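You operate a simulated robot arm through the tools that you are given. There is no shell and no other tool. Be economical: measure what you need, move in short steps, check, and stop when the job is done.

You run a simulated robot arm. Do the job below in one go: nothing can be reset, and whatever is moved stays where it is left.

JOB
Wipe clamped tile 52 clean with the red sponge, chalk a line on it and open the clamp.
Fine: Wet the sponge on the wet pad. Chalk after the wipe. Put sponge and chalk back and leave the tile on the clamp's bed.

Only the result counts: the job must be done as asked and must still hold three seconds after the hand-in. Knocking over, shifting, dropping, spilling or breaking anything else fails it.

ROBOT AND FRAMES
A 7-joint arm with a two-finger parallel gripper, fixed in place. Base frame: the origin is at the foot of the arm, x ahead of it, y to its left, z up; the work surface is at about z = 900. Lengths are in mm, angles in rad, forces in N, time in s.
With the tool pointing down near the work surface it reaches from about 300 to 680 mm from the base axis. Its first joint turns from -1.152 to 1.152 rad. Payload 1.57 kg.
The tool frame sits at the grasp point between the pads (the TCP): z along the fingers, y along the line on which they close. The tips reach 30 mm beyond it. Largest opening 110 mm; finger width 24, thickness 12; the body of the gripper, 48 by 112 mm, starts 78 mm behind the TCP.
Orientation is that of the tool frame in the base frame, as a unit quaternion [x, y, z, w]. With the fingers straight down and closing along the base's y, the tool's x points along the base's -x, its y along +y and its z along -z.

CONTROLS
- The arm moves only by the tool step_arm. Its arguments are lists of equal length, an entry for each row: "travel": the shift along the base's x, y, z in units of 50 mm (1.0 is 50 mm), a list of three; "rotation": the turn, a rotation vector about the base's x, y, z in units of 8 degrees (1.0 is 8 degrees), a list of three. In form: {"travel": [[tx, ty, tz], ...], "rotation": [[rx, ry, rz], ...]}. A call has 1 to 10 rows; each row shifts and turns the commanded pose from where the row before left it. "jaw" is the opening, from 0 (shut) to 1 (fully open), set as the call begins (left out, the last holds). A call with a number of a shift or a turn outside -1 to 1 is refused whole. Rows are played at 5 a second. More than 50 mm and 0.15 rad between two rows, or a gripper value outside its range, and nothing of the call is played. Where a pose cannot be reached the arm comes as near as it can. A force on the tool above 40 N (or 10 N above the force at the start of the call, whichever is more), or a blocked arm, ends the call early, and 0.2 s more pass. The fingers move at their own pace (about 108 mm/s each) and stop on an object; they squeeze with about 22 N. The grip force told is the motor's: it shows also when the fingers shut on nothing. Time passes only in rows, and 0.2 s behind the last, so rows that do not move let the fingers close. The reply holds the time, the measured pose of the TCP, the force on the tool along the base axes, the opening and the grip force, in the units named above and with some noise.
- Cameras (640 x 400 px; columns grow to the right, rows downward): "scene" is fixed at [158.2, -371.4, 1404.7]; the picture's right is [0.90, -0.44, 0.00], its down [-0.21, -0.42, -0.88] and it looks along [0.39, 0.79, -0.47] (base axes); focal length 348 px, centre (320, 200). "wrist" rides on the gripper at [-36, 0, -80] in the tool frame; the picture's right is [0.00, -1.00, 0.00], its down [0.97, 0.00, -0.24] and it looks along [0.24, 0.00, 0.97] (tool axes); focal length 218 px, centre (320, 200).
- grab_frame(camera): a new picture of that camera. No time passes.
- pixel_to_xyz(camera, pixels): for up to 12 pixels [column, row] of the newest picture of that camera ("zoom" is the newest enlarged one), the place [x, y, z] in the base frame of the surface seen there, good to about 2 mm, but the place of the scene camera against the robot may be out by one fixed shift of up to 18 mm in any direction. No time passes.
- zoom(camera, box): a new picture of the part [left, top, right, bottom] of that camera's present view, enlarged. No time passes.
- close_job(): hands the job in; it is judged then, once.

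Go step by step. Measure first, check grasps and placings, and put right what went wrong. The budget is 80 turns and 46 pictures, counting those below and the enlarged ones. Unless the task says otherwise, let go and move clear before handing in, and close with one line.

The tools are called as a command line: name --argument value ..., lists and objects as JSON in quotes. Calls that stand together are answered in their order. step_arm: Moves the arm, as the interface text tells. Its arguments: {"type":"object","properties":{"travel":{"type":"array","items":{"type":"array","items":{"type":"number"}}},"rotation":{"type":"array","items":{"type":"array","items":{"type":"number"}}},"jaw":{"type":"number"}},"required":["travel","rotation"]} The other tools are called the same way: grab_frame (camera) takes a picture; pixel_to_xyz (camera, pixels) gives the place of the surface under pixels of a picture; zoom (camera, box) takes an enlarged picture of a part of a camera's view; close_job () hands the job in.

At the start:

```text
t: 0.0
ee_pos: [387.3, 167.1, 1239.6]
tool_rot: [0.0, 1.0, 0.0, 0.0]
wrist_force: [0.8, 1.2, 0.5]
finger_gap: 110.2
gripper_force: 0.0
```

scene: 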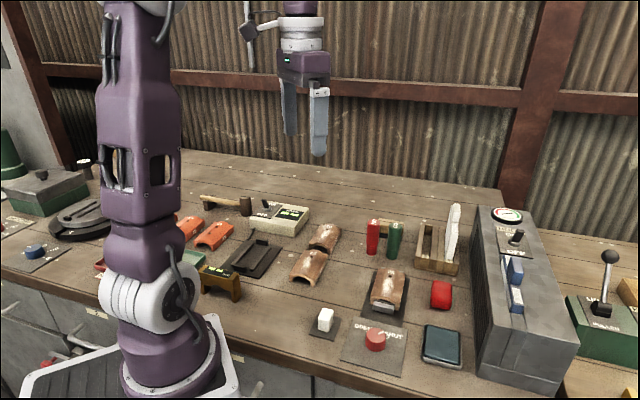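
wrist: 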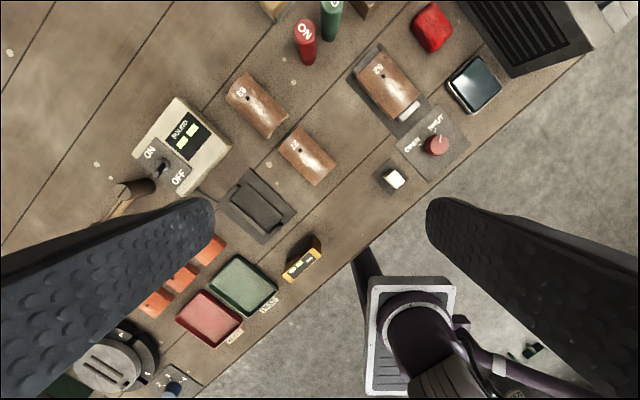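

The tile in the clamp seems to be at scene (388,288), the red sponge at (441,295), the wet pad at (443,345), white chalk at (325,320) and the knob at (375,338). I'll zoom in and measure these.

zoom --camera "scene" --box '[280, 240, 480, 380]'

zoom --camera "wrist" --box '[340, 0, 520, 200]'

pixel_to_xyz --camera "wrist" --pixels '[[387, 85], [433, 28], [474, 84], [394, 179], [436, 144], [436, 160], [362, 65], [398, 128], [404, 150], [380, 175], [424, 119], [450, 170]]'

pixel_to_xyz --camera "scene" --pixels '[[388, 285], [441, 290], [443, 343], [326, 313], [375, 333], [375, 355]]'

```text
2.86 times, centred on (380, 310) of scene
```

zoom: 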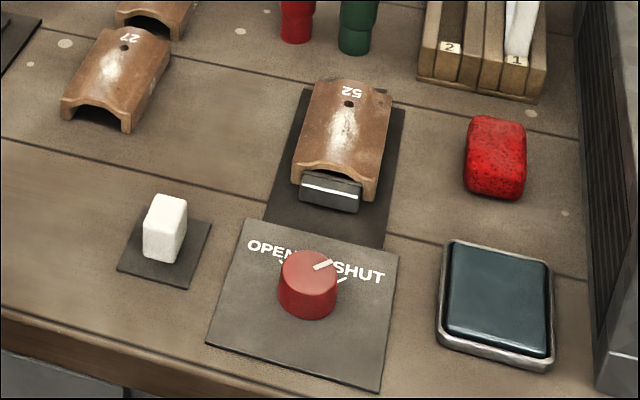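

```text
2.00 times, centred on (430, 100) of wrist
```

zoom: 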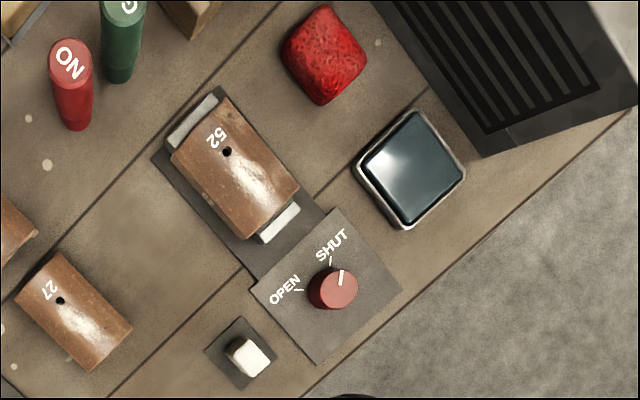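

```text
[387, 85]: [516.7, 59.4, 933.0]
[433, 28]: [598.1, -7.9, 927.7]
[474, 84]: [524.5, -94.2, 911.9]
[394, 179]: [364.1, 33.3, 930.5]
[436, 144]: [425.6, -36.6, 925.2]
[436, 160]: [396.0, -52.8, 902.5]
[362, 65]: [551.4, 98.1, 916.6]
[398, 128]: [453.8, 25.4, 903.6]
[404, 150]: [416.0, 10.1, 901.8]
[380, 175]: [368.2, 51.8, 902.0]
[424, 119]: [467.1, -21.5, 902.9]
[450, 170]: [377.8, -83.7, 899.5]
```

```text
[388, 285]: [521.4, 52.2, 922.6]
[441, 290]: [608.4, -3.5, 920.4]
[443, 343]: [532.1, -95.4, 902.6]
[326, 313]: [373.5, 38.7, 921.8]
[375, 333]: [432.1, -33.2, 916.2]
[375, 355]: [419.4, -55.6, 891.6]
```

The wrist picture confirms the clamp holds tile 52, its ridge running about 40° from base x, with jaws at both ends. I'll move the camera nearer over this area to measure.

step_arm --travel '[[0.6, -0.8, -0.5], [0.6, -0.8, -0.5], [0.6, -0.8, -0.5], [0.6, -0.8, -0.5], [0, 0, 0]]' --rotation '[[0, 0, 0], [0, 0, 0], [0, 0, 0], [0, 0, 0], [0, 0, 0]]' --jaw 1

grab_frame --camera "wrist"

```text
refused: row 1 steps farther than a row can; nothing moved
```

```text
41 pictures are left
```

wrist: 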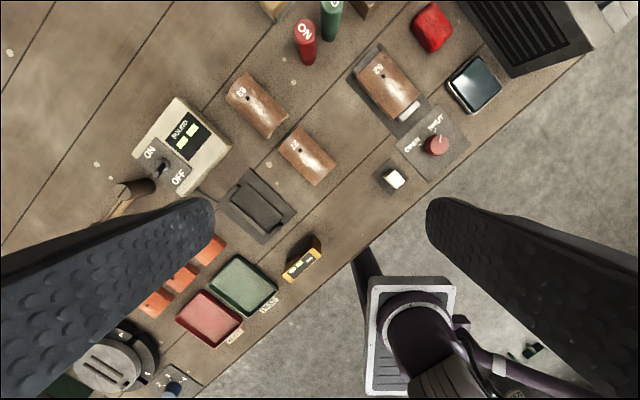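

Refused because the combined shift exceeded 50 mm. Shorter rows now, turning 40° to line up with the bench items at the same time.

step_arm --travel '[[0.5, -0.65, -0.45], [0.5, -0.65, -0.45], [0.5, -0.65, -0.45], [0.5, -0.65, -0.45], [0.5, -0.65, -0.45], [0, 0, 0], [0, 0, 0]]' --rotation '[[0, 0, 1], [0, 0, 1], [0, 0, 1], [0, 0, 1], [0, 0, 1], [0, 0, 0], [0, 0, 0]]' --jaw 1

grab_frame --camera "wrist"

```text
t: 1.6
ee_pos: [513.3, 5.7, 1127.0]
tool_rot: [-0.341, 0.94, 0.0, 0.0]
wrist_force: [-0.1, -0.2, 0.3]
finger_gap: 110.1
gripper_force: 0.0
```

```text
40 pictures are left
```

wrist: 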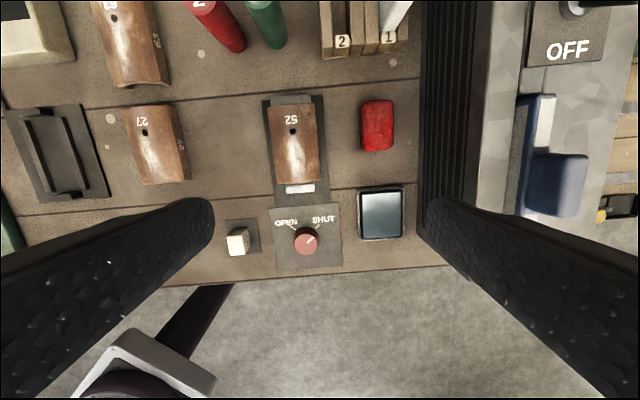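

The view is now nearly aligned. I'll zoom in on the work area and measure the corners.

zoom --camera "wrist" --box '[210, 80, 420, 280]'

pixel_to_xyz --camera "wrist" --pixels '[[363, 103], [392, 101], [363, 150], [392, 148], [377, 125], [362, 195], [401, 192], [362, 236], [401, 235], [381, 214]]'

pixel_to_xyz --camera "wrist" --pixels '[[292, 107], [298, 180], [272, 110], [278, 183], [315, 108], [318, 181], [295, 145], [291, 99], [300, 189], [300, 232], [308, 244], [232, 236]]'

```text
2.00 times, centred on (315, 180) of wrist
```

zoom: 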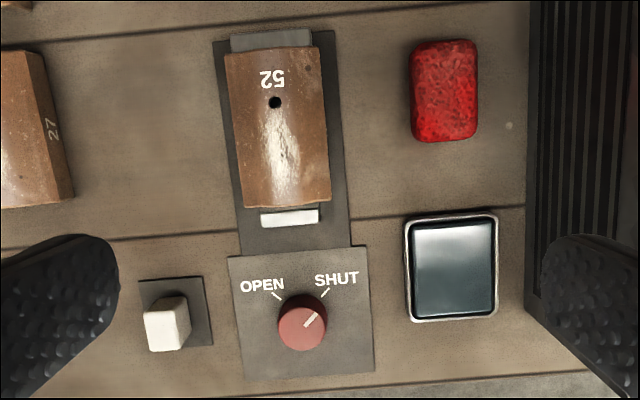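

```text
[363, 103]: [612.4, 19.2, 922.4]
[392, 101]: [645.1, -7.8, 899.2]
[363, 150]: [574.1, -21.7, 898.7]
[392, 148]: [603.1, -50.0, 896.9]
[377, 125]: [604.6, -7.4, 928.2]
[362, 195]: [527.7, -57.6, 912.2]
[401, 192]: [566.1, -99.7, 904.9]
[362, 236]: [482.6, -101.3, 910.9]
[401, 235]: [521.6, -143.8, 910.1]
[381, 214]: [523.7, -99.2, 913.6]
```

```text
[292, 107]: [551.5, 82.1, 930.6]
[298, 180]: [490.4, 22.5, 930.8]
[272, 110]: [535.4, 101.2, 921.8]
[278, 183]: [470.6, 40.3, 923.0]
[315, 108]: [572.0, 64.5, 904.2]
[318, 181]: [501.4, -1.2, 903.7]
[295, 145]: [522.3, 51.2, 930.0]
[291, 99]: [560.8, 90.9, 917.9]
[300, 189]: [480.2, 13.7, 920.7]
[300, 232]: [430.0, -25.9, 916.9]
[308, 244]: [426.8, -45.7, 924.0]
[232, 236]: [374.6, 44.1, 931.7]
```

The clamp, tile and pad axes run at about 44°. The tall grey box right of the sponge, (425..470, 150), may crowd the gripper body, so I'll measure it along with the chalk and knob.

pixel_to_xyz --camera "wrist" --pixels '[[421, 60], [421, 120], [419, 180], [430, 120], [440, 120], [450, 120], [460, 120], [472, 120], [482, 60], [482, 120], [500, 120]]'

pixel_to_xyz --camera "zoom" --pixels '[[147, 317], [185, 301], [150, 345], [180, 348], [165, 318], [142, 282], [205, 278], [212, 343], [301, 315], [325, 318], [304, 345], [280, 318]]'

```text
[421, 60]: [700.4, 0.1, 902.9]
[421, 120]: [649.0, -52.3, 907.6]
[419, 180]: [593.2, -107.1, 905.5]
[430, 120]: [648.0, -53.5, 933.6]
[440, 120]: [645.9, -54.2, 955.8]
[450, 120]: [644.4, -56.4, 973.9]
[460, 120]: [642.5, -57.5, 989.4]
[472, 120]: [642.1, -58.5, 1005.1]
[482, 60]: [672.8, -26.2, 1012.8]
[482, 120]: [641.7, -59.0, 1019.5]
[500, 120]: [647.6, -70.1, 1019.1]
```

```text
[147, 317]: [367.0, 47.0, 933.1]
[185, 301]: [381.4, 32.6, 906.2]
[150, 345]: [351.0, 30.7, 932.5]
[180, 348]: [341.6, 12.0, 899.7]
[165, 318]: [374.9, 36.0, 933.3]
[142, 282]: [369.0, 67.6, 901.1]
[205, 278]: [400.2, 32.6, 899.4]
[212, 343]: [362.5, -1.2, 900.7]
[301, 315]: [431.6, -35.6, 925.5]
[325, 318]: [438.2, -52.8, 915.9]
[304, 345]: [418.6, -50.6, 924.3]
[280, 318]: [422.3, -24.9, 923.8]
```

The box face is about 62 mm from the sponge centre and tops out at z≈1019, so the jaw must be only partly open there. I'll move above the sponge with a 60 mm opening and turn to 44°.

step_arm --travel '[[0.6, -0.085, -0.58], [0.6, -0.085, -0.58], [0.6, -0.085, -0.58], [0, 0, 0], [0, 0, 0]]' --rotation '[[0, 0, 0.25], [0, 0, 0.25], [0, 0, 0], [0, 0, 0], [0, 0, 0]]' --jaw 0.56

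grab_frame --camera "wrist"

```text
t: 2.8
ee_pos: [602.2, -9.3, 1038.6]
tool_rot: [-0.375, 0.927, 0.0, 0.0]
wrist_force: [0.2, 0.4, -0.5]
finger_gap: 61.4
gripper_force: 0.1
```

```text
38 pictures are left
```

wrist: 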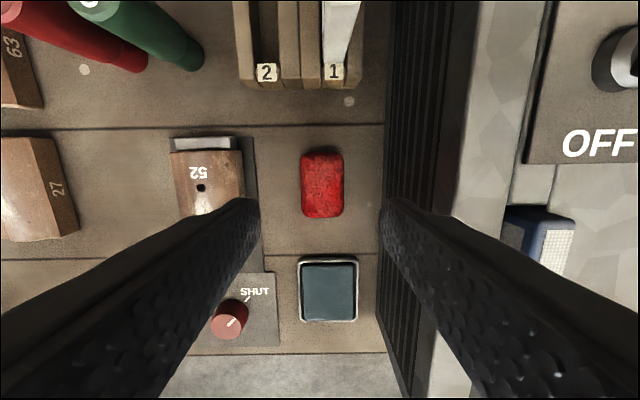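

The sponge sits at (322,184), aligned with the jaw. I'll measure its edges.

pixel_to_xyz --camera "wrist" --pixels '[[322, 184], [304, 184], [340, 184], [322, 160], [322, 210], [328, 292], [304, 320], [352, 320], [304, 265], [352, 265], [385, 184], [328, 310]]'

```text
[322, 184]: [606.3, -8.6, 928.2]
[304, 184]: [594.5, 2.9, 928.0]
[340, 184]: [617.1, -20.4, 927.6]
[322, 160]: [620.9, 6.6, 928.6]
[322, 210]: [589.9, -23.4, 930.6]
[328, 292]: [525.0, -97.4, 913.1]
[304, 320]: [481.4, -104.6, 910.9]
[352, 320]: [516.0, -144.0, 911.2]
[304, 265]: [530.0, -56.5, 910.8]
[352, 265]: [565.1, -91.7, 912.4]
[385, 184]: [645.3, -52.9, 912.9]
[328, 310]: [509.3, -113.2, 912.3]
```

Sponge centre is at (606,-8.5), top 928. I'll descend to TCP z≈943 (tips at 913).

step_arm --travel '[[0.076, 0.016, -0.5], [0, 0, -0.6], [0, 0, -0.5], [0, 0, -0.31], [0, 0, 0], [0, 0, 0]]' --rotation '[[0, 0, 0], [0, 0, 0], [0, 0, 0], [0, 0, 0], [0, 0, 0], [0, 0, 0]]'

```text
t: 4.2
ee_pos: [605.6, -7.7, 943.4]
tool_rot: [-0.375, 0.927, -0.001, -0.001]
wrist_force: [-0.4, 0.3, 0.0]
finger_gap: 61.3
gripper_force: 0.1
```

Positioned freely with no contact force. I'll close on the sponge.

step_arm --travel '[[0, 0, 0], [0, 0, 0], [0, 0, 0], [0, 0, 0]]' --rotation '[[0, 0, 0], [0, 0, 0], [0, 0, 0], [0, 0, 0]]' --jaw 0

grab_frame --camera "wrist"

```text
t: 5.2
ee_pos: [604.3, -8.3, 943.4]
tool_rot: [-0.375, 0.927, 0.0, 0.0]
wrist_force: [0.0, 0.6, 0.7]
finger_gap: 38.8
gripper_force: 21.8
```

```text
37 pictures are left
```

wrist: 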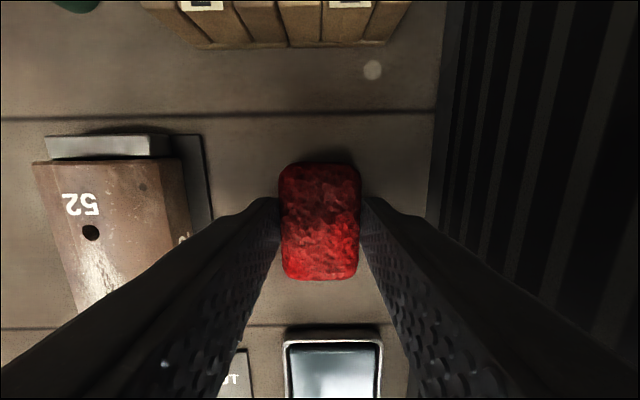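

Gripped at 38.8 mm. I'll lift 45 mm, move over the wet pad (523,-99), and stop just above it.

step_arm --travel '[[0, 0, 0.45], [0, 0, 0.45], [-0.54, -0.61, 0], [-0.54, -0.61, 0], [-0.54, -0.61, 0], [0, 0, -0.35], [0, 0, 0]]' --rotation '[[0, 0, 0], [0, 0, 0], [0, 0, 0], [0, 0, 0], [0, 0, 0], [0, 0, 0], [0, 0, 0]]'

grab_frame --camera "wrist"

```text
t: 6.8
ee_pos: [523.7, -99.9, 972.5]
tool_rot: [-0.375, 0.927, 0.0, 0.0]
wrist_force: [0.3, 0.4, -0.8]
finger_gap: 38.9
gripper_force: 22.2
```

```text
36 pictures are left
```

wrist: 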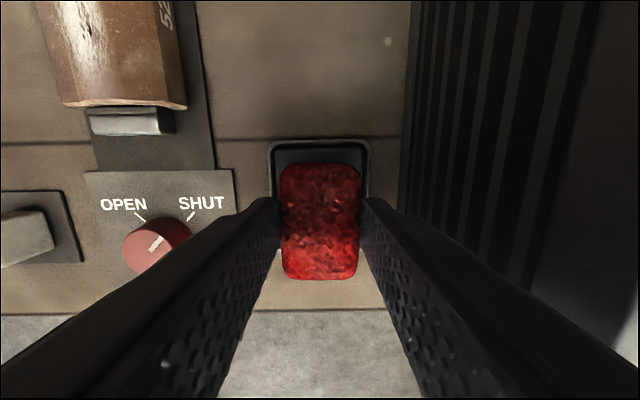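

The sponge is centred over the pad. Pressing down in small steps, watching the force.

step_arm --travel '[[0, 0, -0.2], [0, 0, -0.08], [0, 0, -0.04], [0, 0, -0.04], [0, 0, 0], [0, 0, 0]]' --rotation '[[0, 0, 0], [0, 0, 0], [0, 0, 0], [0, 0, 0], [0, 0, 0], [0, 0, 0]]'

```text
t: 8.2
ee_pos: [525.0, -99.3, 955.0]
tool_rot: [-0.376, 0.927, -0.001, 0.001]
wrist_force: [1.0, 5.2, 31.5]
finger_gap: 38.8
gripper_force: 21.4
```

Firm contact at 31 N. I'll ease off 1 mm and hold for a second, then lift and look at it.

step_arm --travel '[[0, 0, 0.02], [0, 0, 0], [0, 0, 0], [0, 0, 0], [0, 0, 0], [0, 0, 0]]' --rotation '[[0, 0, 0], [0, 0, 0], [0, 0, 0], [0, 0, 0], [0, 0, 0], [0, 0, 0]]'

step_arm --travel '[[0, 0, 0.4], [0, 0, 0.5], [0, 0, 0]]' --rotation '[[0, 0, 0], [0, 0, 0], [0, 0, 0]]'

grab_frame --camera "wrist"

zoom --camera "scene" --box '[340, 220, 500, 380]'

```text
t: 9.6
ee_pos: [523.8, -100.1, 954.1]
tool_rot: [-0.375, 0.927, 0.0, -0.001]
wrist_force: [1.0, 0.1, 3.5]
finger_gap: 38.9
gripper_force: 22.1
```

```text
t: 10.4
ee_pos: [523.0, -98.5, 998.0]
tool_rot: [-0.376, 0.927, 0.001, -0.001]
wrist_force: [0.6, 0.1, 0.0]
finger_gap: 38.6
gripper_force: 21.1
```

```text
35 pictures are left
```

wrist: 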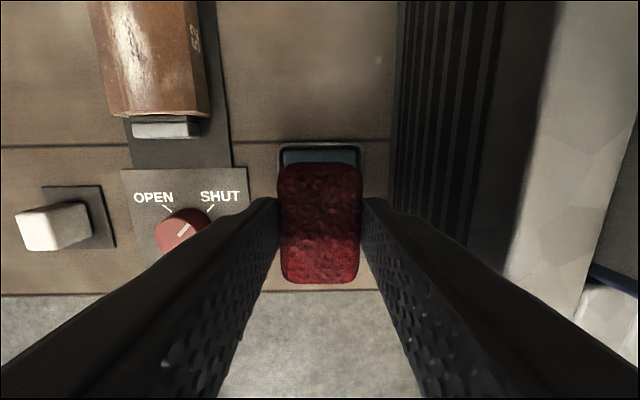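

```text
2.50 times, centred on (420, 300) of scene
```

zoom: 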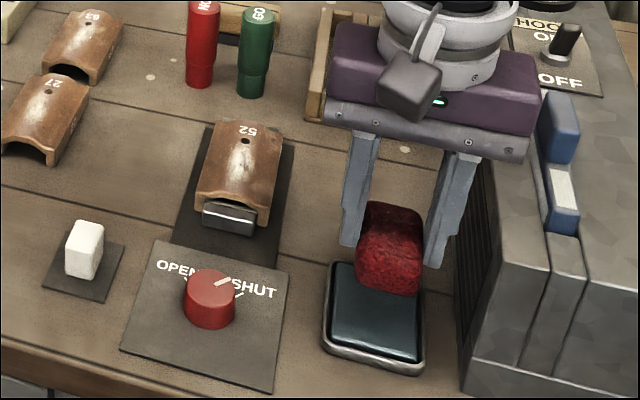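

The sponge has gone dark, so it is wet. Next I'll move over the lower half of tile 52 (499,31) and come down to just above it.

step_arm --travel '[[-0.157, 0.861, 0.05], [-0.157, 0.861, 0], [-0.157, 0.861, 0], [0, 0, 0], [0, 0, -0.35], [0, 0, 0]]' --rotation '[[0, 0, 0], [0, 0, 0], [0, 0, 0], [0, 0, 0], [0, 0, 0], [0, 0, 0]]'

grab_frame --camera "wrist"

```text
t: 11.8
ee_pos: [500.2, 31.2, 983.2]
tool_rot: [-0.375, 0.927, 0.0, 0.0]
wrist_force: [-0.3, -1.2, 0.4]
finger_gap: 38.9
gripper_force: 22.2
```

```text
33 pictures are left
```

wrist: 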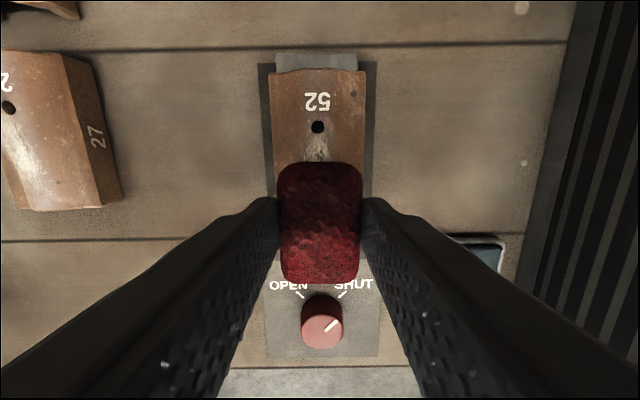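

Well aligned over the tile ridge. Lowering in small steps to contact.

step_arm --travel '[[0, 0, -0.12], [0, 0, -0.04], [0, 0, -0.03], [0, 0, 0]]' --rotation '[[0, 0, 0], [0, 0, 0], [0, 0, 0], [0, 0, 0]]'

```text
t: 12.8
ee_pos: [501.3, 31.6, 975.5]
tool_rot: [-0.375, 0.927, -0.001, 0.0]
wrist_force: [0.0, -0.4, -1.5]
finger_gap: 38.8
gripper_force: 22.2
```

step_arm --travel '[[0, 0, -0.03], [0, 0, -0.03], [0, 0, 0]]' --rotation '[[0, 0, 0], [0, 0, 0], [0, 0, 0]]'

```text
t: 13.6
ee_pos: [501.4, 32.1, 971.8]
tool_rot: [-0.375, 0.927, 0.0, 0.0]
wrist_force: [-1.0, 2.0, 6.5]
finger_gap: 38.8
gripper_force: 21.7
```

Contact at 6.5 N. I'll stroke along the ridge up and back.

step_arm --travel '[[0.144, 0.139, 0], [0.144, 0.139, 0], [0.144, 0.139, 0], [0.144, 0.139, 0], [0.144, 0.139, 0], [0.144, 0.139, 0], [0, 0, 0]]' --rotation '[[0, 0, 0], [0, 0, 0], [0, 0, 0], [0, 0, 0], [0, 0, 0], [0, 0, 0], [0, 0, 0]]'

step_arm --travel '[[-0.144, -0.139, 0], [-0.144, -0.139, 0], [-0.144, -0.139, 0], [-0.144, -0.139, 0], [-0.144, -0.139, 0], [-0.144, -0.139, 0], [-0.144, -0.139, 0], [0, 0, 0]]' --rotation '[[0, 0, 0], [0, 0, 0], [0, 0, 0], [0, 0, 0], [0, 0, 0], [0, 0, 0], [0, 0, 0], [0, 0, 0]]'

grab_frame --camera "wrist"

```text
t: 15.2
ee_pos: [543.4, 73.7, 971.6]
tool_rot: [-0.374, 0.927, 0.0, 0.0]
wrist_force: [-4.8, -6.9, 17.2]
finger_gap: 38.8
gripper_force: 22.3
```

```text
t: 17.0
ee_pos: [492.6, 22.6, 973.3]
tool_rot: [-0.375, 0.927, 0.0, 0.001]
wrist_force: [-0.1, 0.6, 0.6]
finger_gap: 38.8
gripper_force: 22.3
```

```text
32 pictures are left
```

wrist: 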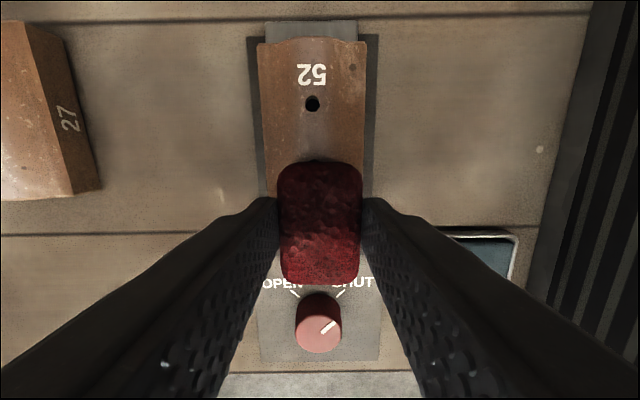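

The upper part already looks clean. I'll lift and go toward the sponge's place, then check the whole tile.

step_arm --travel '[[0, 0, 0.6], [0, 0, 0.4], [0.56, -0.15, 0], [0.56, -0.15, 0], [0.56, -0.15, 0], [0.56, -0.15, 0], [0, 0, 0]]' --rotation '[[0, 0, 0], [0, 0, 0], [0, 0, 0], [0, 0, 0], [0, 0, 0], [0, 0, 0], [0, 0, 0]]'

zoom --camera "scene" --box '[340, 240, 460, 340]'

grab_frame --camera "wrist"

```text
t: 18.6
ee_pos: [604.9, -8.1, 1023.5]
tool_rot: [-0.375, 0.927, 0.0, 0.0]
wrist_force: [-0.2, 0.7, 0.0]
finger_gap: 39.0
gripper_force: 21.6
```

```text
4.00 times, centred on (400, 290) of scene
```

zoom: 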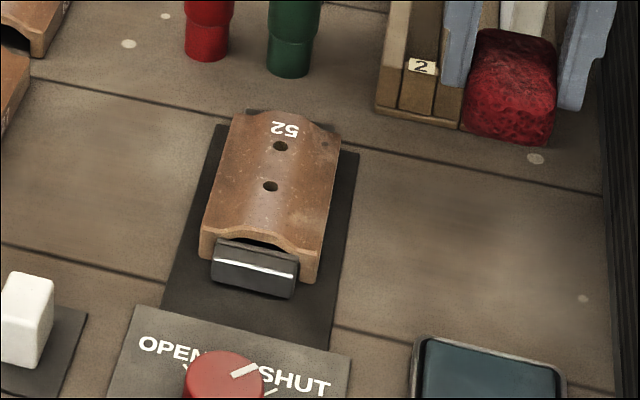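

```text
30 pictures are left
```

wrist: 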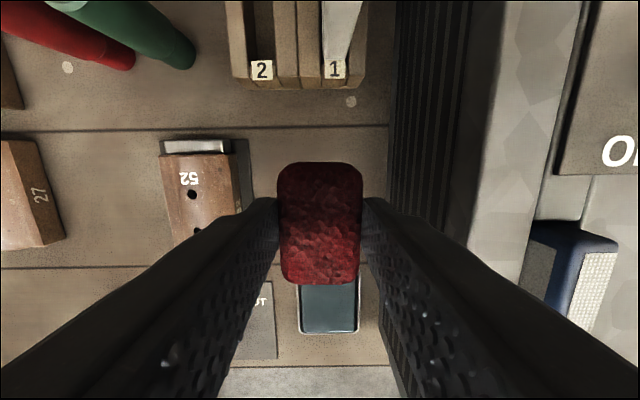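

The tile is clean with no chalky smudge left (a second hole has come into view). I'll put the sponge back at its original spot.

step_arm --travel '[[0, 0, -0.6], [0, 0, -0.6], [0, 0, -0.3], [0, 0, -0.06], [0, 0, -0.02], [0, 0, 0], [0, 0, 0]]' --rotation '[[0, 0, 0], [0, 0, 0], [0, 0, 0], [0, 0, 0], [0, 0, 0], [0, 0, 0], [0, 0, 0]]'

```text
t: 20.2
ee_pos: [604.1, -5.7, 944.5]
tool_rot: [-0.375, 0.927, 0.0, 0.0]
wrist_force: [-0.3, -0.6, 0.0]
finger_gap: 39.0
gripper_force: 22.2
```

step_arm --travel '[[0, 0, -0.02], [0, 0, -0.02], [0, 0, 0]]' --rotation '[[0, 0, 0], [0, 0, 0], [0, 0, 0]]'

```text
t: 21.0
ee_pos: [606.4, -7.0, 941.4]
tool_rot: [-0.374, 0.927, 0.0, 0.0]
wrist_force: [-0.3, 0.7, 0.1]
finger_gap: 39.1
gripper_force: 21.6
```

No contact felt yet; lowering another millimetre or so before release.

step_arm --travel '[[0, 0, -0.02], [0, 0, -0.02], [0, 0, 0]]' --rotation '[[0, 0, 0], [0, 0, 0], [0, 0, 0]]'

```text
t: 21.8
ee_pos: [604.3, -6.3, 940.3]
tool_rot: [-0.375, 0.927, 0.0, -0.001]
wrist_force: [-0.3, 0.7, 3.2]
finger_gap: 38.8
gripper_force: 21.4
```

The sponge touches the table (3 N). I'll open to 60 mm and rise.

step_arm --travel '[[0, 0, 0], [0, 0, 0], [0, 0, 0.4], [0, 0, 0.8], [0, 0, 0.8], [0, 0, 0]]' --rotation '[[0, 0, 0], [0, 0, 0], [0, 0, 0], [0, 0, 0], [0, 0, 0], [0, 0, 0]]' --jaw 0.56

grab_frame --camera "wrist"

```text
t: 23.2
ee_pos: [606.0, -5.8, 1038.7]
tool_rot: [-0.374, 0.927, 0.0, 0.0]
wrist_force: [0.3, 0.4, 0.0]
finger_gap: 61.7
gripper_force: 0.1
```

```text
29 pictures are left
```

wrist: 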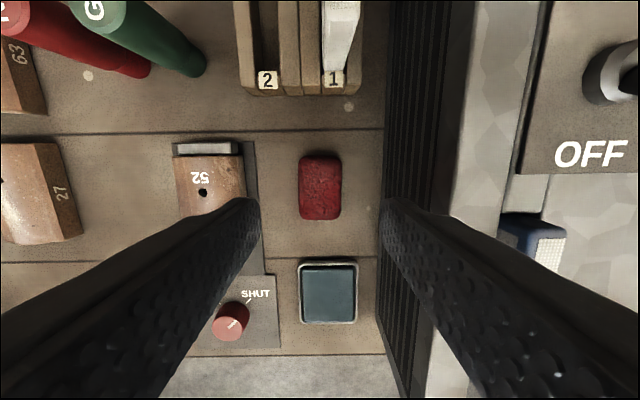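

The sponge is back in place and standing still. Next I'll go above the chalk and look.

step_arm --travel '[[-0.8, 0.14, 0], [-0.8, 0.14, 0], [-0.8, 0.14, 0], [-0.8, 0.14, 0], [-0.8, 0.14, 0], [-0.8, 0.14, 0], [0, 0, 0], [0, 0, 0]]' --rotation '[[0, 0, 0], [0, 0, 0], [0, 0, 0], [0, 0, 0], [0, 0, 0], [0, 0, 0], [0, 0, 0], [0, 0, 0]]'

grab_frame --camera "wrist"

zoom --camera "wrist" --box '[260, 120, 400, 260]'

```text
t: 25.0
ee_pos: [364.0, 33.5, 1041.8]
tool_rot: [-0.374, 0.927, 0.001, 0.0]
wrist_force: [-0.3, -0.1, -0.9]
finger_gap: 61.7
gripper_force: 0.1
```

```text
28 pictures are left
```

wrist: 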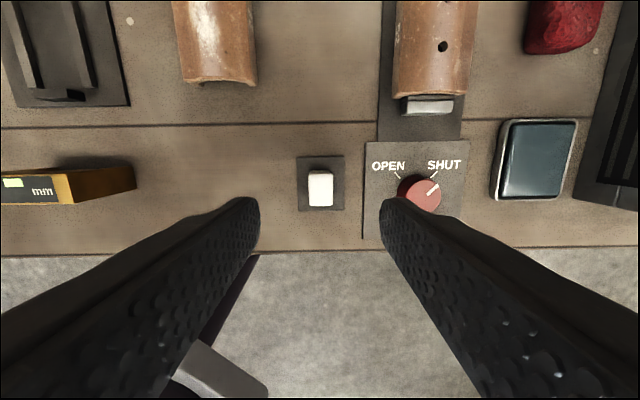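

```text
2.86 times, centred on (330, 190) of wrist
```

zoom: 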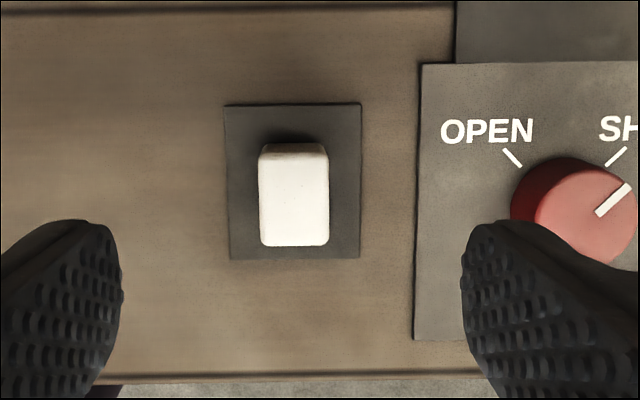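

pixel_to_xyz --camera "zoom" --pixels '[[293, 198], [264, 160], [324, 160], [265, 240], [325, 240], [226, 106], [360, 104], [230, 257], [360, 257]]'

pixel_to_xyz --camera "wrist" --pixels '[[422, 195], [405, 190], [440, 195], [428, 180], [398, 175], [434, 175], [390, 212]]'

```text
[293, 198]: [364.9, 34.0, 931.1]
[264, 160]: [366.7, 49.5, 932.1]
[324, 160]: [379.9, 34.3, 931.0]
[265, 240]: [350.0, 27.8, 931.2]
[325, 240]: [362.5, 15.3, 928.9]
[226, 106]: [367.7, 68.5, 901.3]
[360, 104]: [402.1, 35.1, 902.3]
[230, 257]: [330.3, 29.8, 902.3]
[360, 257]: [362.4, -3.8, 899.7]
```

```text
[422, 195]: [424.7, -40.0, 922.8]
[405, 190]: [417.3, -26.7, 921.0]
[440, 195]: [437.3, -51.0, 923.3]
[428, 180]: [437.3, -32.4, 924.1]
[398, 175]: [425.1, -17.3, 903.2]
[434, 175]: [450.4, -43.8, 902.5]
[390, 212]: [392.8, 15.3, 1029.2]
```

Chalk: about 21×29 mm, centre (365,32.5), top at 931. Descending to TCP z≈944 and closing.

step_arm --travel '[[0, 0, -0.6], [0, 0, -0.6], [0, 0, -0.5], [0, 0, -0.24], [0, 0, 0], [0, 0, 0]]' --rotation '[[0, 0, 0], [0, 0, 0], [0, 0, 0], [0, 0, 0], [0, 0, 0], [0, 0, 0]]'

step_arm --travel '[[0, 0, 0], [0, 0, 0], [0, 0, 0], [0, 0, 0]]' --rotation '[[0, 0, 0], [0, 0, 0], [0, 0, 0], [0, 0, 0]]' --jaw 0

grab_frame --camera "wrist"

```text
t: 26.4
ee_pos: [365.5, 34.6, 943.4]
tool_rot: [-0.374, 0.927, 0.0, 0.0]
wrist_force: [-1.2, -0.4, -0.6]
finger_gap: 61.5
gripper_force: 0.1
```

```text
t: 27.4
ee_pos: [364.4, 33.3, 943.6]
tool_rot: [-0.374, 0.927, 0.0, 0.0]
wrist_force: [-0.1, -0.4, -0.3]
finger_gap: 20.8
gripper_force: 22.4
```

```text
26 pictures are left
```

wrist: 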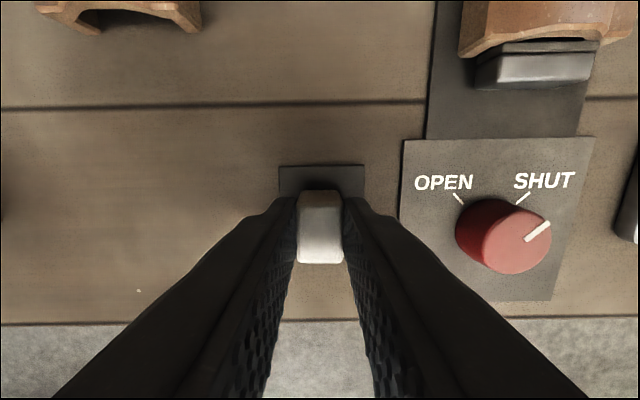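

Gripped at 20.8 mm. I'll lift, carry it to above the lower part of the tile (505,36), and descend to just above it.

step_arm --travel '[[0, 0, 0.6], [0, 0, 0.6], [0.94, 0.02, 0], [0.94, 0.02, 0], [0.94, 0.02, 0], [0, 0, 0], [0, 0, -0.4], [0, 0, 0]]' --rotation '[[0, 0, 0], [0, 0, 0], [0, 0, 0], [0, 0, 0], [0, 0, 0], [0, 0, 0], [0, 0, 0], [0, 0, 0]]'

grab_frame --camera "wrist"

```text
t: 29.2
ee_pos: [506.6, 39.2, 982.3]
tool_rot: [-0.375, 0.927, 0.0, 0.0]
wrist_force: [0.6, 0.5, -0.9]
finger_gap: 21.0
gripper_force: 22.8
```

```text
25 pictures are left
```

wrist: 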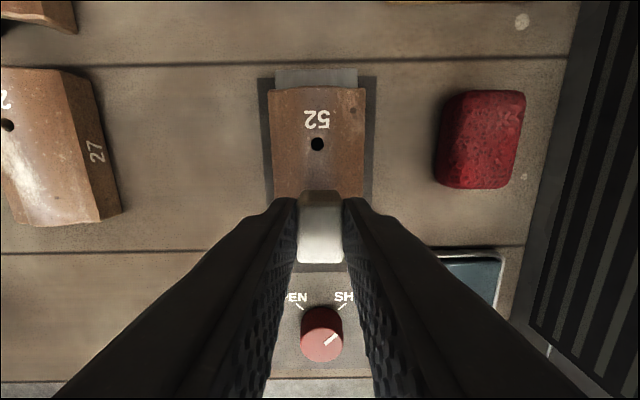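

The chalk is centred on the ridge. Lowering to contact.

step_arm --travel '[[0, 0, -0.12], [0, 0, -0.04], [0, 0, -0.03], [0, 0, 0], [0, 0, 0]]' --rotation '[[0, 0, 0], [0, 0, 0], [0, 0, 0], [0, 0, 0], [0, 0, 0]]'

```text
t: 30.4
ee_pos: [505.7, 38.9, 973.8]
tool_rot: [-0.374, 0.927, 0.0, 0.0]
wrist_force: [-0.6, 1.2, -0.6]
finger_gap: 20.8
gripper_force: 22.5
```

step_arm --travel '[[0, 0, -0.03], [0, 0, -0.02], [0, 0, 0]]' --rotation '[[0, 0, 0], [0, 0, 0], [0, 0, 0]]'

```text
t: 31.2
ee_pos: [506.3, 38.1, 972.1]
tool_rot: [-0.375, 0.927, -0.001, 0.0]
wrist_force: [-4.2, 0.6, 11.1]
finger_gap: 20.8
gripper_force: 22.2
```

Contact at about 11 N. Drawing a 45 mm stroke along the ridge, then lifting.

step_arm --travel '[[0.13, 0.125, 0], [0.13, 0.125, 0], [0.13, 0.125, 0], [0.13, 0.125, 0], [0.13, 0.125, 0], [0, 0, 0]]' --rotation '[[0, 0, 0], [0, 0, 0], [0, 0, 0], [0, 0, 0], [0, 0, 0], [0, 0, 0]]'

step_arm --travel '[[0, 0, 0.4], [0, 0, 0.4], [-0.9, -0.26, 0], [-0.9, -0.26, 0], [0, 0, 0]]' --rotation '[[0, 0, 0], [0, 0, 0], [0, 0, 0], [0, 0, 0], [0, 0, 0]]'

zoom --camera "scene" --box '[340, 240, 460, 340]'

grab_frame --camera "wrist"

```text
t: 32.6
ee_pos: [537.9, 69.4, 970.7]
tool_rot: [-0.375, 0.927, 0.001, 0.0]
wrist_force: [0.0, 0.0, -0.4]
finger_gap: 21.0
gripper_force: 22.3
```

```text
t: 33.8
ee_pos: [452.6, 44.2, 1010.5]
tool_rot: [-0.374, 0.927, 0.0, 0.0]
wrist_force: [0.9, 0.0, -0.3]
finger_gap: 20.9
gripper_force: 22.2
```

```text
4.00 times, centred on (400, 290) of scene
```

zoom: 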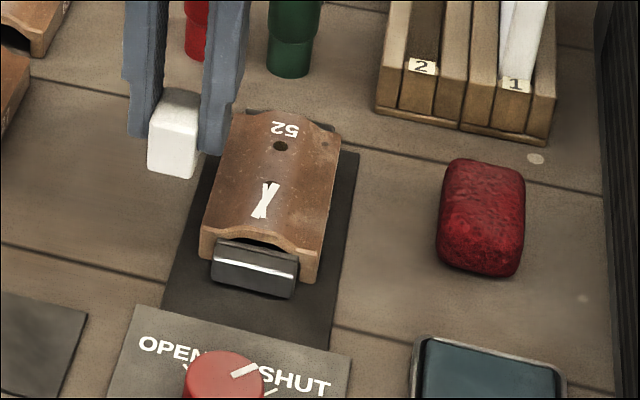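

```text
23 pictures are left
```

wrist: 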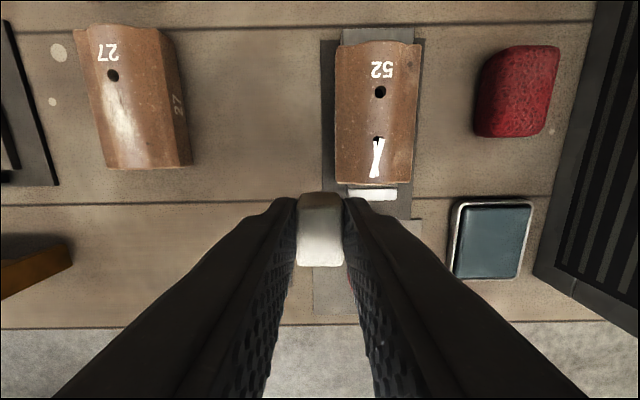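

A white line appeared, but it is short (375,138)–(375,177), and the force had faded to 0 by the end of the stroke. I'll take a closer look.

zoom --camera "wrist" --box '[325, 30, 435, 200]'

pixel_to_xyz --camera "wrist" --pixels '[[379, 138], [375, 176], [377, 46], [375, 182], [380, 91], [338, 115], [416, 115]]'

```text
2.35 times, centred on (380, 115) of wrist
```

zoom: 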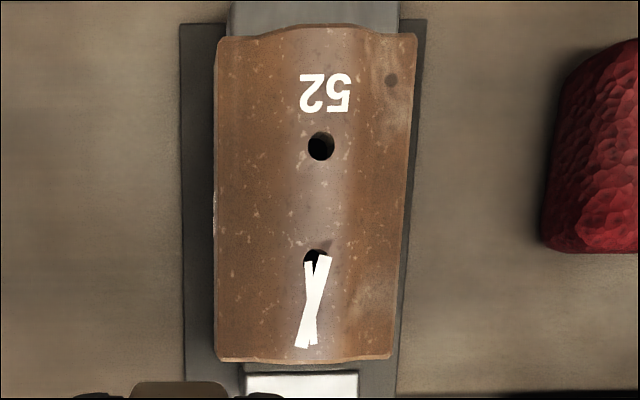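

```text
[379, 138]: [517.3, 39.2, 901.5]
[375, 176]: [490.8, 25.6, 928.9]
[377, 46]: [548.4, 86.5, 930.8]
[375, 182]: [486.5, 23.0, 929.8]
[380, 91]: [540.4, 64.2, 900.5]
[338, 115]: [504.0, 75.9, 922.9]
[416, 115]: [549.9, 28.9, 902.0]
```

The mark is two short crossing bars about 24 mm long, where contact was lost. I'll redraw it as a longer stroke over the same line, in sections with force checks.

step_arm --travel '[[0.54, -0.066, 0], [0.54, -0.066, 0], [0, 0, -0.5], [0, 0, -0.2], [0, 0, -0.06], [0, 0, 0], [0, 0, 0]]' --rotation '[[0, 0, 0], [0, 0, 0], [0, 0, 0], [0, 0, 0], [0, 0, 0], [0, 0, 0], [0, 0, 0]]'

```text
t: 35.4
ee_pos: [504.9, 36.9, 972.8]
tool_rot: [-0.375, 0.927, -0.001, 0.0]
wrist_force: [1.2, 0.1, -0.9]
finger_gap: 21.0
gripper_force: 22.2
```

step_arm --travel '[[0, 0, -0.03], [0, 0, -0.02], [0, 0, 0]]' --rotation '[[0, 0, 0], [0, 0, 0], [0, 0, 0]]'

```text
t: 36.2
ee_pos: [504.1, 37.7, 970.7]
tool_rot: [-0.375, 0.927, 0.0, -0.001]
wrist_force: [-0.8, -0.2, -0.1]
finger_gap: 20.8
gripper_force: 22.1
```

step_arm --travel '[[0, 0, -0.02], [0, 0, -0.02], [0, 0, 0]]' --rotation '[[0, 0, 0], [0, 0, 0], [0, 0, 0]]'

```text
t: 37.0
ee_pos: [502.5, 37.5, 969.0]
tool_rot: [-0.375, 0.927, -0.001, 0.002]
wrist_force: [2.3, 1.9, 20.5]
finger_gap: 21.0
gripper_force: 21.8
```

Contact again at about 20 N. Stroking 20 mm first, then reading the force.

step_arm --travel '[[0.144, 0.139, 0], [0.144, 0.139, 0]]' --rotation '[[0, 0, 0], [0, 0, 0]]'

```text
t: 37.6
ee_pos: [516.8, 49.8, 968.1]
tool_rot: [-0.375, 0.927, 0.0, -0.001]
wrist_force: [-2.3, -1.6, 6.0]
finger_gap: 20.8
gripper_force: 21.8
```

Still in contact at 6 N; continuing with a slight downward bias.

step_arm --travel '[[0.144, 0.139, -0.008], [0.144, 0.139, -0.008]]' --rotation '[[0, 0, 0], [0, 0, 0]]'

```text
t: 38.2
ee_pos: [532.8, 64.2, 967.9]
tool_rot: [-0.374, 0.927, 0.0, 0.0]
wrist_force: [-2.3, -2.3, 5.5]
finger_gap: 20.9
gripper_force: 22.1
```

step_arm --travel '[[0.07, 0.07, -0.005], [0, 0, 0], [0, 0, 0.4], [0, 0, 0.4], [-0.9, -0.26, 0], [-0.9, -0.26, 0], [0, 0, 0]]' --rotation '[[0, 0, 0], [0, 0, 0], [0, 0, 0], [0, 0, 0], [0, 0, 0], [0, 0, 0], [0, 0, 0]]'

zoom --camera "wrist" --box '[280, 10, 480, 210]'

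```text
t: 39.8
ee_pos: [445.6, 40.5, 1004.5]
tool_rot: [-0.375, 0.927, 0.0, -0.001]
wrist_force: [0.6, 0.4, -0.5]
finger_gap: 20.9
gripper_force: 22.4
```

```text
2.00 times, centred on (380, 110) of wrist
```

zoom: 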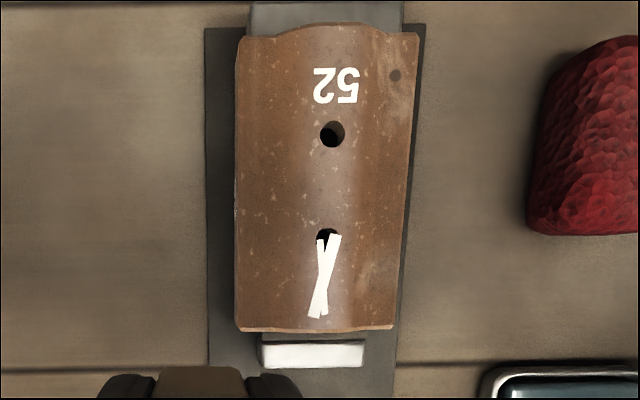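

The mark is unchanged by the second stroke, so it is a fixed chalk mark that registered with the first one; the chalking is done. I'll return the chalk to its mat at (364.4,33.3).

step_arm --travel '[[-0.81, -0.072, 0], [-0.81, -0.072, 0], [0, 0, 0], [0, 0, -0.6], [0, 0, -0.4], [0, 0, 0], [0, 0, 0]]' --rotation '[[0, 0, 0], [0, 0, 0], [0, 0, 0], [0, 0, 0], [0, 0, 0], [0, 0, 0], [0, 0, 0]]'

grab_frame --camera "wrist"

```text
t: 41.4
ee_pos: [366.9, 35.3, 956.8]
tool_rot: [-0.374, 0.927, 0.001, 0.0]
wrist_force: [0.6, -0.5, -0.5]
finger_gap: 20.7
gripper_force: 21.9
```

```text
20 pictures are left
```

wrist: 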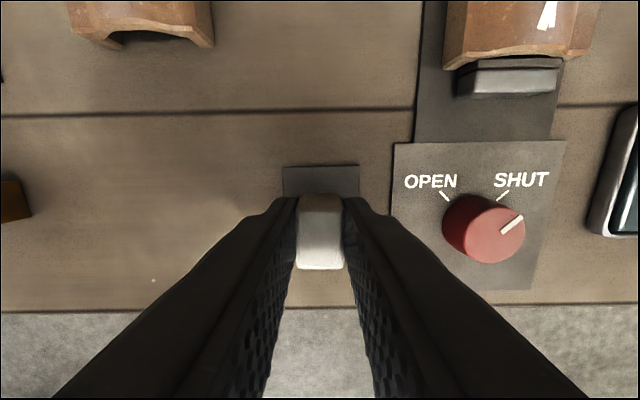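

Over the mat again. A slight nudge, then down to near contact.

step_arm --travel '[[-0.03, -0.03, -0.15], [0, 0, -0.1], [0, 0, -0.04], [0, 0, 0], [0, 0, 0]]' --rotation '[[0, 0, 0], [0, 0, 0], [0, 0, 0], [0, 0, 0], [0, 0, 0]]'

step_arm --travel '[[0, 0, -0.02], [0, 0, -0.02], [0, 0, 0]]' --rotation '[[0, 0, 0], [0, 0, 0], [0, 0, 0]]'

```text
t: 42.6
ee_pos: [363.8, 33.7, 942.5]
tool_rot: [-0.375, 0.927, 0.001, 0.001]
wrist_force: [-0.4, -0.8, -0.5]
finger_gap: 20.9
gripper_force: 22.3
```

```text
t: 43.4
ee_pos: [363.0, 33.8, 940.1]
tool_rot: [-0.374, 0.927, 0.0, 0.0]
wrist_force: [0.5, 0.3, -0.1]
finger_gap: 21.1
gripper_force: 22.2
```

step_arm --travel '[[0, 0, -0.02], [0, 0, -0.01], [0, 0, 0]]' --rotation '[[0, 0, 0], [0, 0, 0], [0, 0, 0]]'

```text
t: 44.2
ee_pos: [362.6, 33.7, 939.6]
tool_rot: [-0.375, 0.927, -0.002, 0.0]
wrist_force: [-0.8, -0.9, 6.2]
finger_gap: 21.0
gripper_force: 21.8
```

The chalk touches the mat (6 N). I'll open to 60 mm, rise and check.

step_arm --travel '[[0, 0, 0], [0, 0, 0], [0, 0, 0.4], [0, 0, 0.8], [0, 0, 0.8], [0, 0, 0]]' --rotation '[[0, 0, 0], [0, 0, 0], [0, 0, 0], [0, 0, 0], [0, 0, 0], [0, 0, 0]]' --jaw 0.56

grab_frame --camera "wrist"

zoom --camera "wrist" --box '[360, 130, 480, 250]'

```text
t: 45.6
ee_pos: [366.5, 33.2, 1039.5]
tool_rot: [-0.375, 0.927, -0.001, 0.0]
wrist_force: [0.1, 0.6, 0.3]
finger_gap: 61.5
gripper_force: 0.1
```

```text
19 pictures are left
```

wrist: 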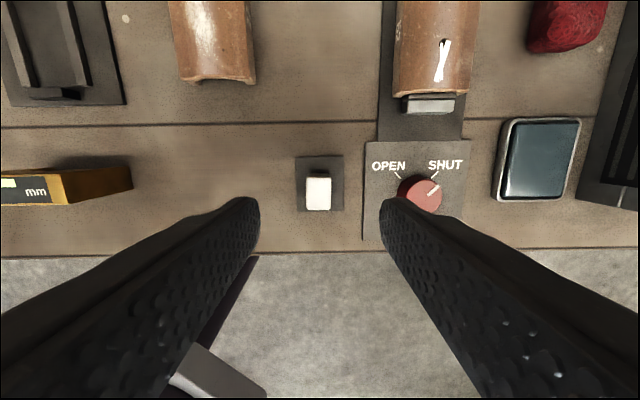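

```text
3.33 times, centred on (420, 190) of wrist
```

zoom: 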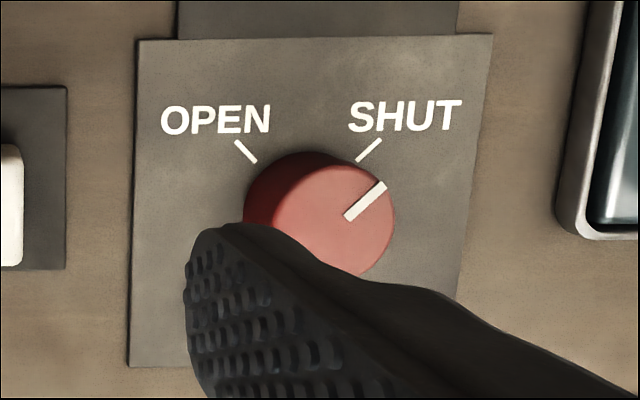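

The chalk stands back on its mat. Next I'll go above the knob (about (426,-41)), pre-turning the wrist −45° so that a +90° turn from SHUT to OPEN stays in range.

step_arm --travel '[[0.4, -0.497, 0], [0.4, -0.497, 0], [0.4, -0.497, 0], [0, 0, 0], [0, 0, 0], [0, 0, 0], [0, 0, 0]]' --rotation '[[0, 0, -0.95], [0, 0, -0.95], [0, 0, -0.95], [0, 0, -0.95], [0, 0, -0.95], [0, 0, -0.87], [0, 0, 0]]'

grab_frame --camera "wrist"

```text
t: 47.2
ee_pos: [423.4, -41.9, 1038.9]
tool_rot: [0.01, 1.0, 0.0, 0.0]
wrist_force: [0.4, 0.0, 0.4]
finger_gap: 61.3
gripper_force: 0.0
```

```text
17 pictures are left
```

wrist: 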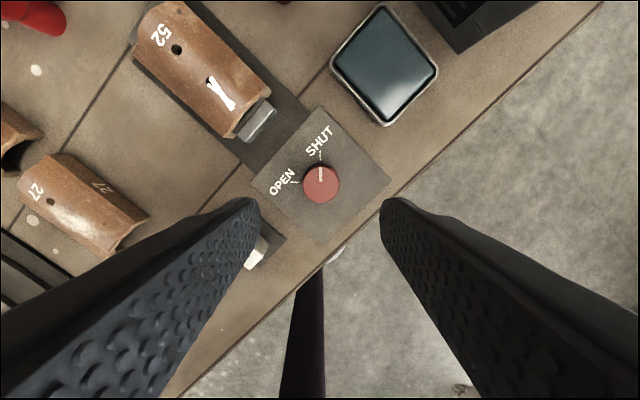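

The knob is centred at (321,184), pointer straight up toward SHUT; OPEN lies 90° to its left. Measuring its centre.

pixel_to_xyz --camera "wrist" --pixels '[[321, 186], [306, 184], [337, 184], [321, 171], [321, 198], [321, 192], [292, 182], [320, 154]]'

```text
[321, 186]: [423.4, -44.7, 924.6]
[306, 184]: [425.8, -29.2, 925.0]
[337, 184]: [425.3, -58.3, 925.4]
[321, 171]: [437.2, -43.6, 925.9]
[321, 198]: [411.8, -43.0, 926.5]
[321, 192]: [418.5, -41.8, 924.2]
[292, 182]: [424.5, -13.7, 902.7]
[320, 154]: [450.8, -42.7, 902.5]
```

Knob centre is (425,-43), top at 925. Descending to TCP z≈937 and closing.

step_arm --travel '[[0.03, -0.02, -0.6], [0, 0, -0.6], [0, 0, -0.5], [0, 0, -0.33], [0, 0, 0], [0, 0, 0]]' --rotation '[[0, 0, 0], [0, 0, 0], [0, 0, 0], [0, 0, 0], [0, 0, 0], [0, 0, 0]]'

step_arm --travel '[[0, 0, 0], [0, 0, 0], [0, 0, 0], [0, 0, 0]]' --rotation '[[0, 0, 0], [0, 0, 0], [0, 0, 0], [0, 0, 0]]' --jaw 0

```text
t: 48.6
ee_pos: [423.4, -44.1, 938.4]
tool_rot: [0.009, 1.0, 0.0, 0.0]
wrist_force: [0.4, 0.0, -0.1]
finger_gap: 61.6
gripper_force: 0.0
```

```text
t: 49.6
ee_pos: [424.0, -43.0, 936.8]
tool_rot: [0.007, 1.0, 0.0, 0.0]
wrist_force: [0.5, 33.7, -2.2]
finger_gap: 35.1
gripper_force: 41.5
```

The grip is on, but there is a 34 N sideways force in y, so the hand is off centre; I'll shift +y 1 mm to relieve it.

step_arm --travel '[[0, 0.02, 0], [0, 0, 0]]' --rotation '[[0, 0, 0], [0, 0, 0]]'

```text
t: 50.4
ee_pos: [423.4, -43.0, 938.1]
tool_rot: [0.009, 1.0, 0.0, 0.0]
wrist_force: [-4.8, 4.4, 10.8]
finger_gap: 35.2
gripper_force: 42.5
stopped in row 2: the force on the tool passed its limit (the readings are from after the stop); the commanded pose is now the measured one
```

grab_frame --camera "wrist"

step_arm --travel '[[0, 0, 0], [0, 0, 0]]' --rotation '[[0, 0, 0], [0, 0, 0]]'

```text
16 pictures are left
```

wrist: 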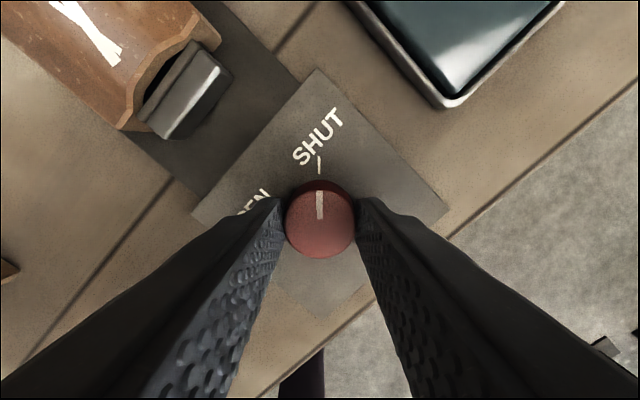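

```text
t: 51.0
ee_pos: [423.9, -41.9, 937.6]
tool_rot: [0.008, 1.0, 0.0, -0.001]
wrist_force: [-5.8, 6.7, 18.4]
finger_gap: 35.1
gripper_force: 42.2
```

The knob is well gripped and forces are moderate. Starting the turn counter-clockwise (+z), 24° first.

step_arm --travel '[[0, 0, 0], [0, 0, 0], [0, 0, 0], [0, 0, 0], [0, 0, 0]]' --rotation '[[0, 0, 0.6], [0, 0, 0.8], [0, 0, 0.8], [0, 0, 0.8], [0, 0, 0]]'

grab_frame --camera "wrist"

```text
t: 52.1
ee_pos: [423.4, -40.8, 937.8]
tool_rot: [-0.199, 0.98, 0.0, 0.001]
wrist_force: [1.9, 9.0, -17.1]
finger_gap: 35.1
gripper_force: 41.7
```

```text
15 pictures are left
```

wrist: 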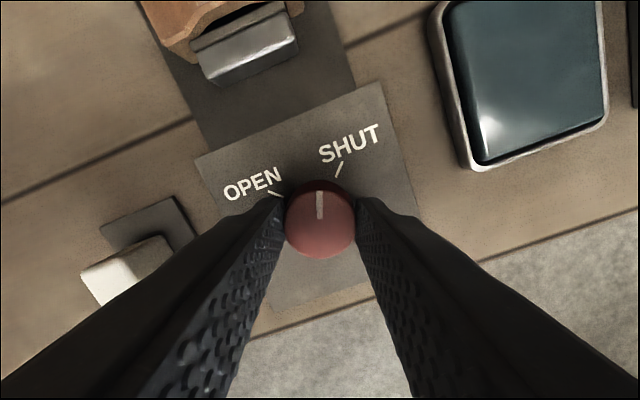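

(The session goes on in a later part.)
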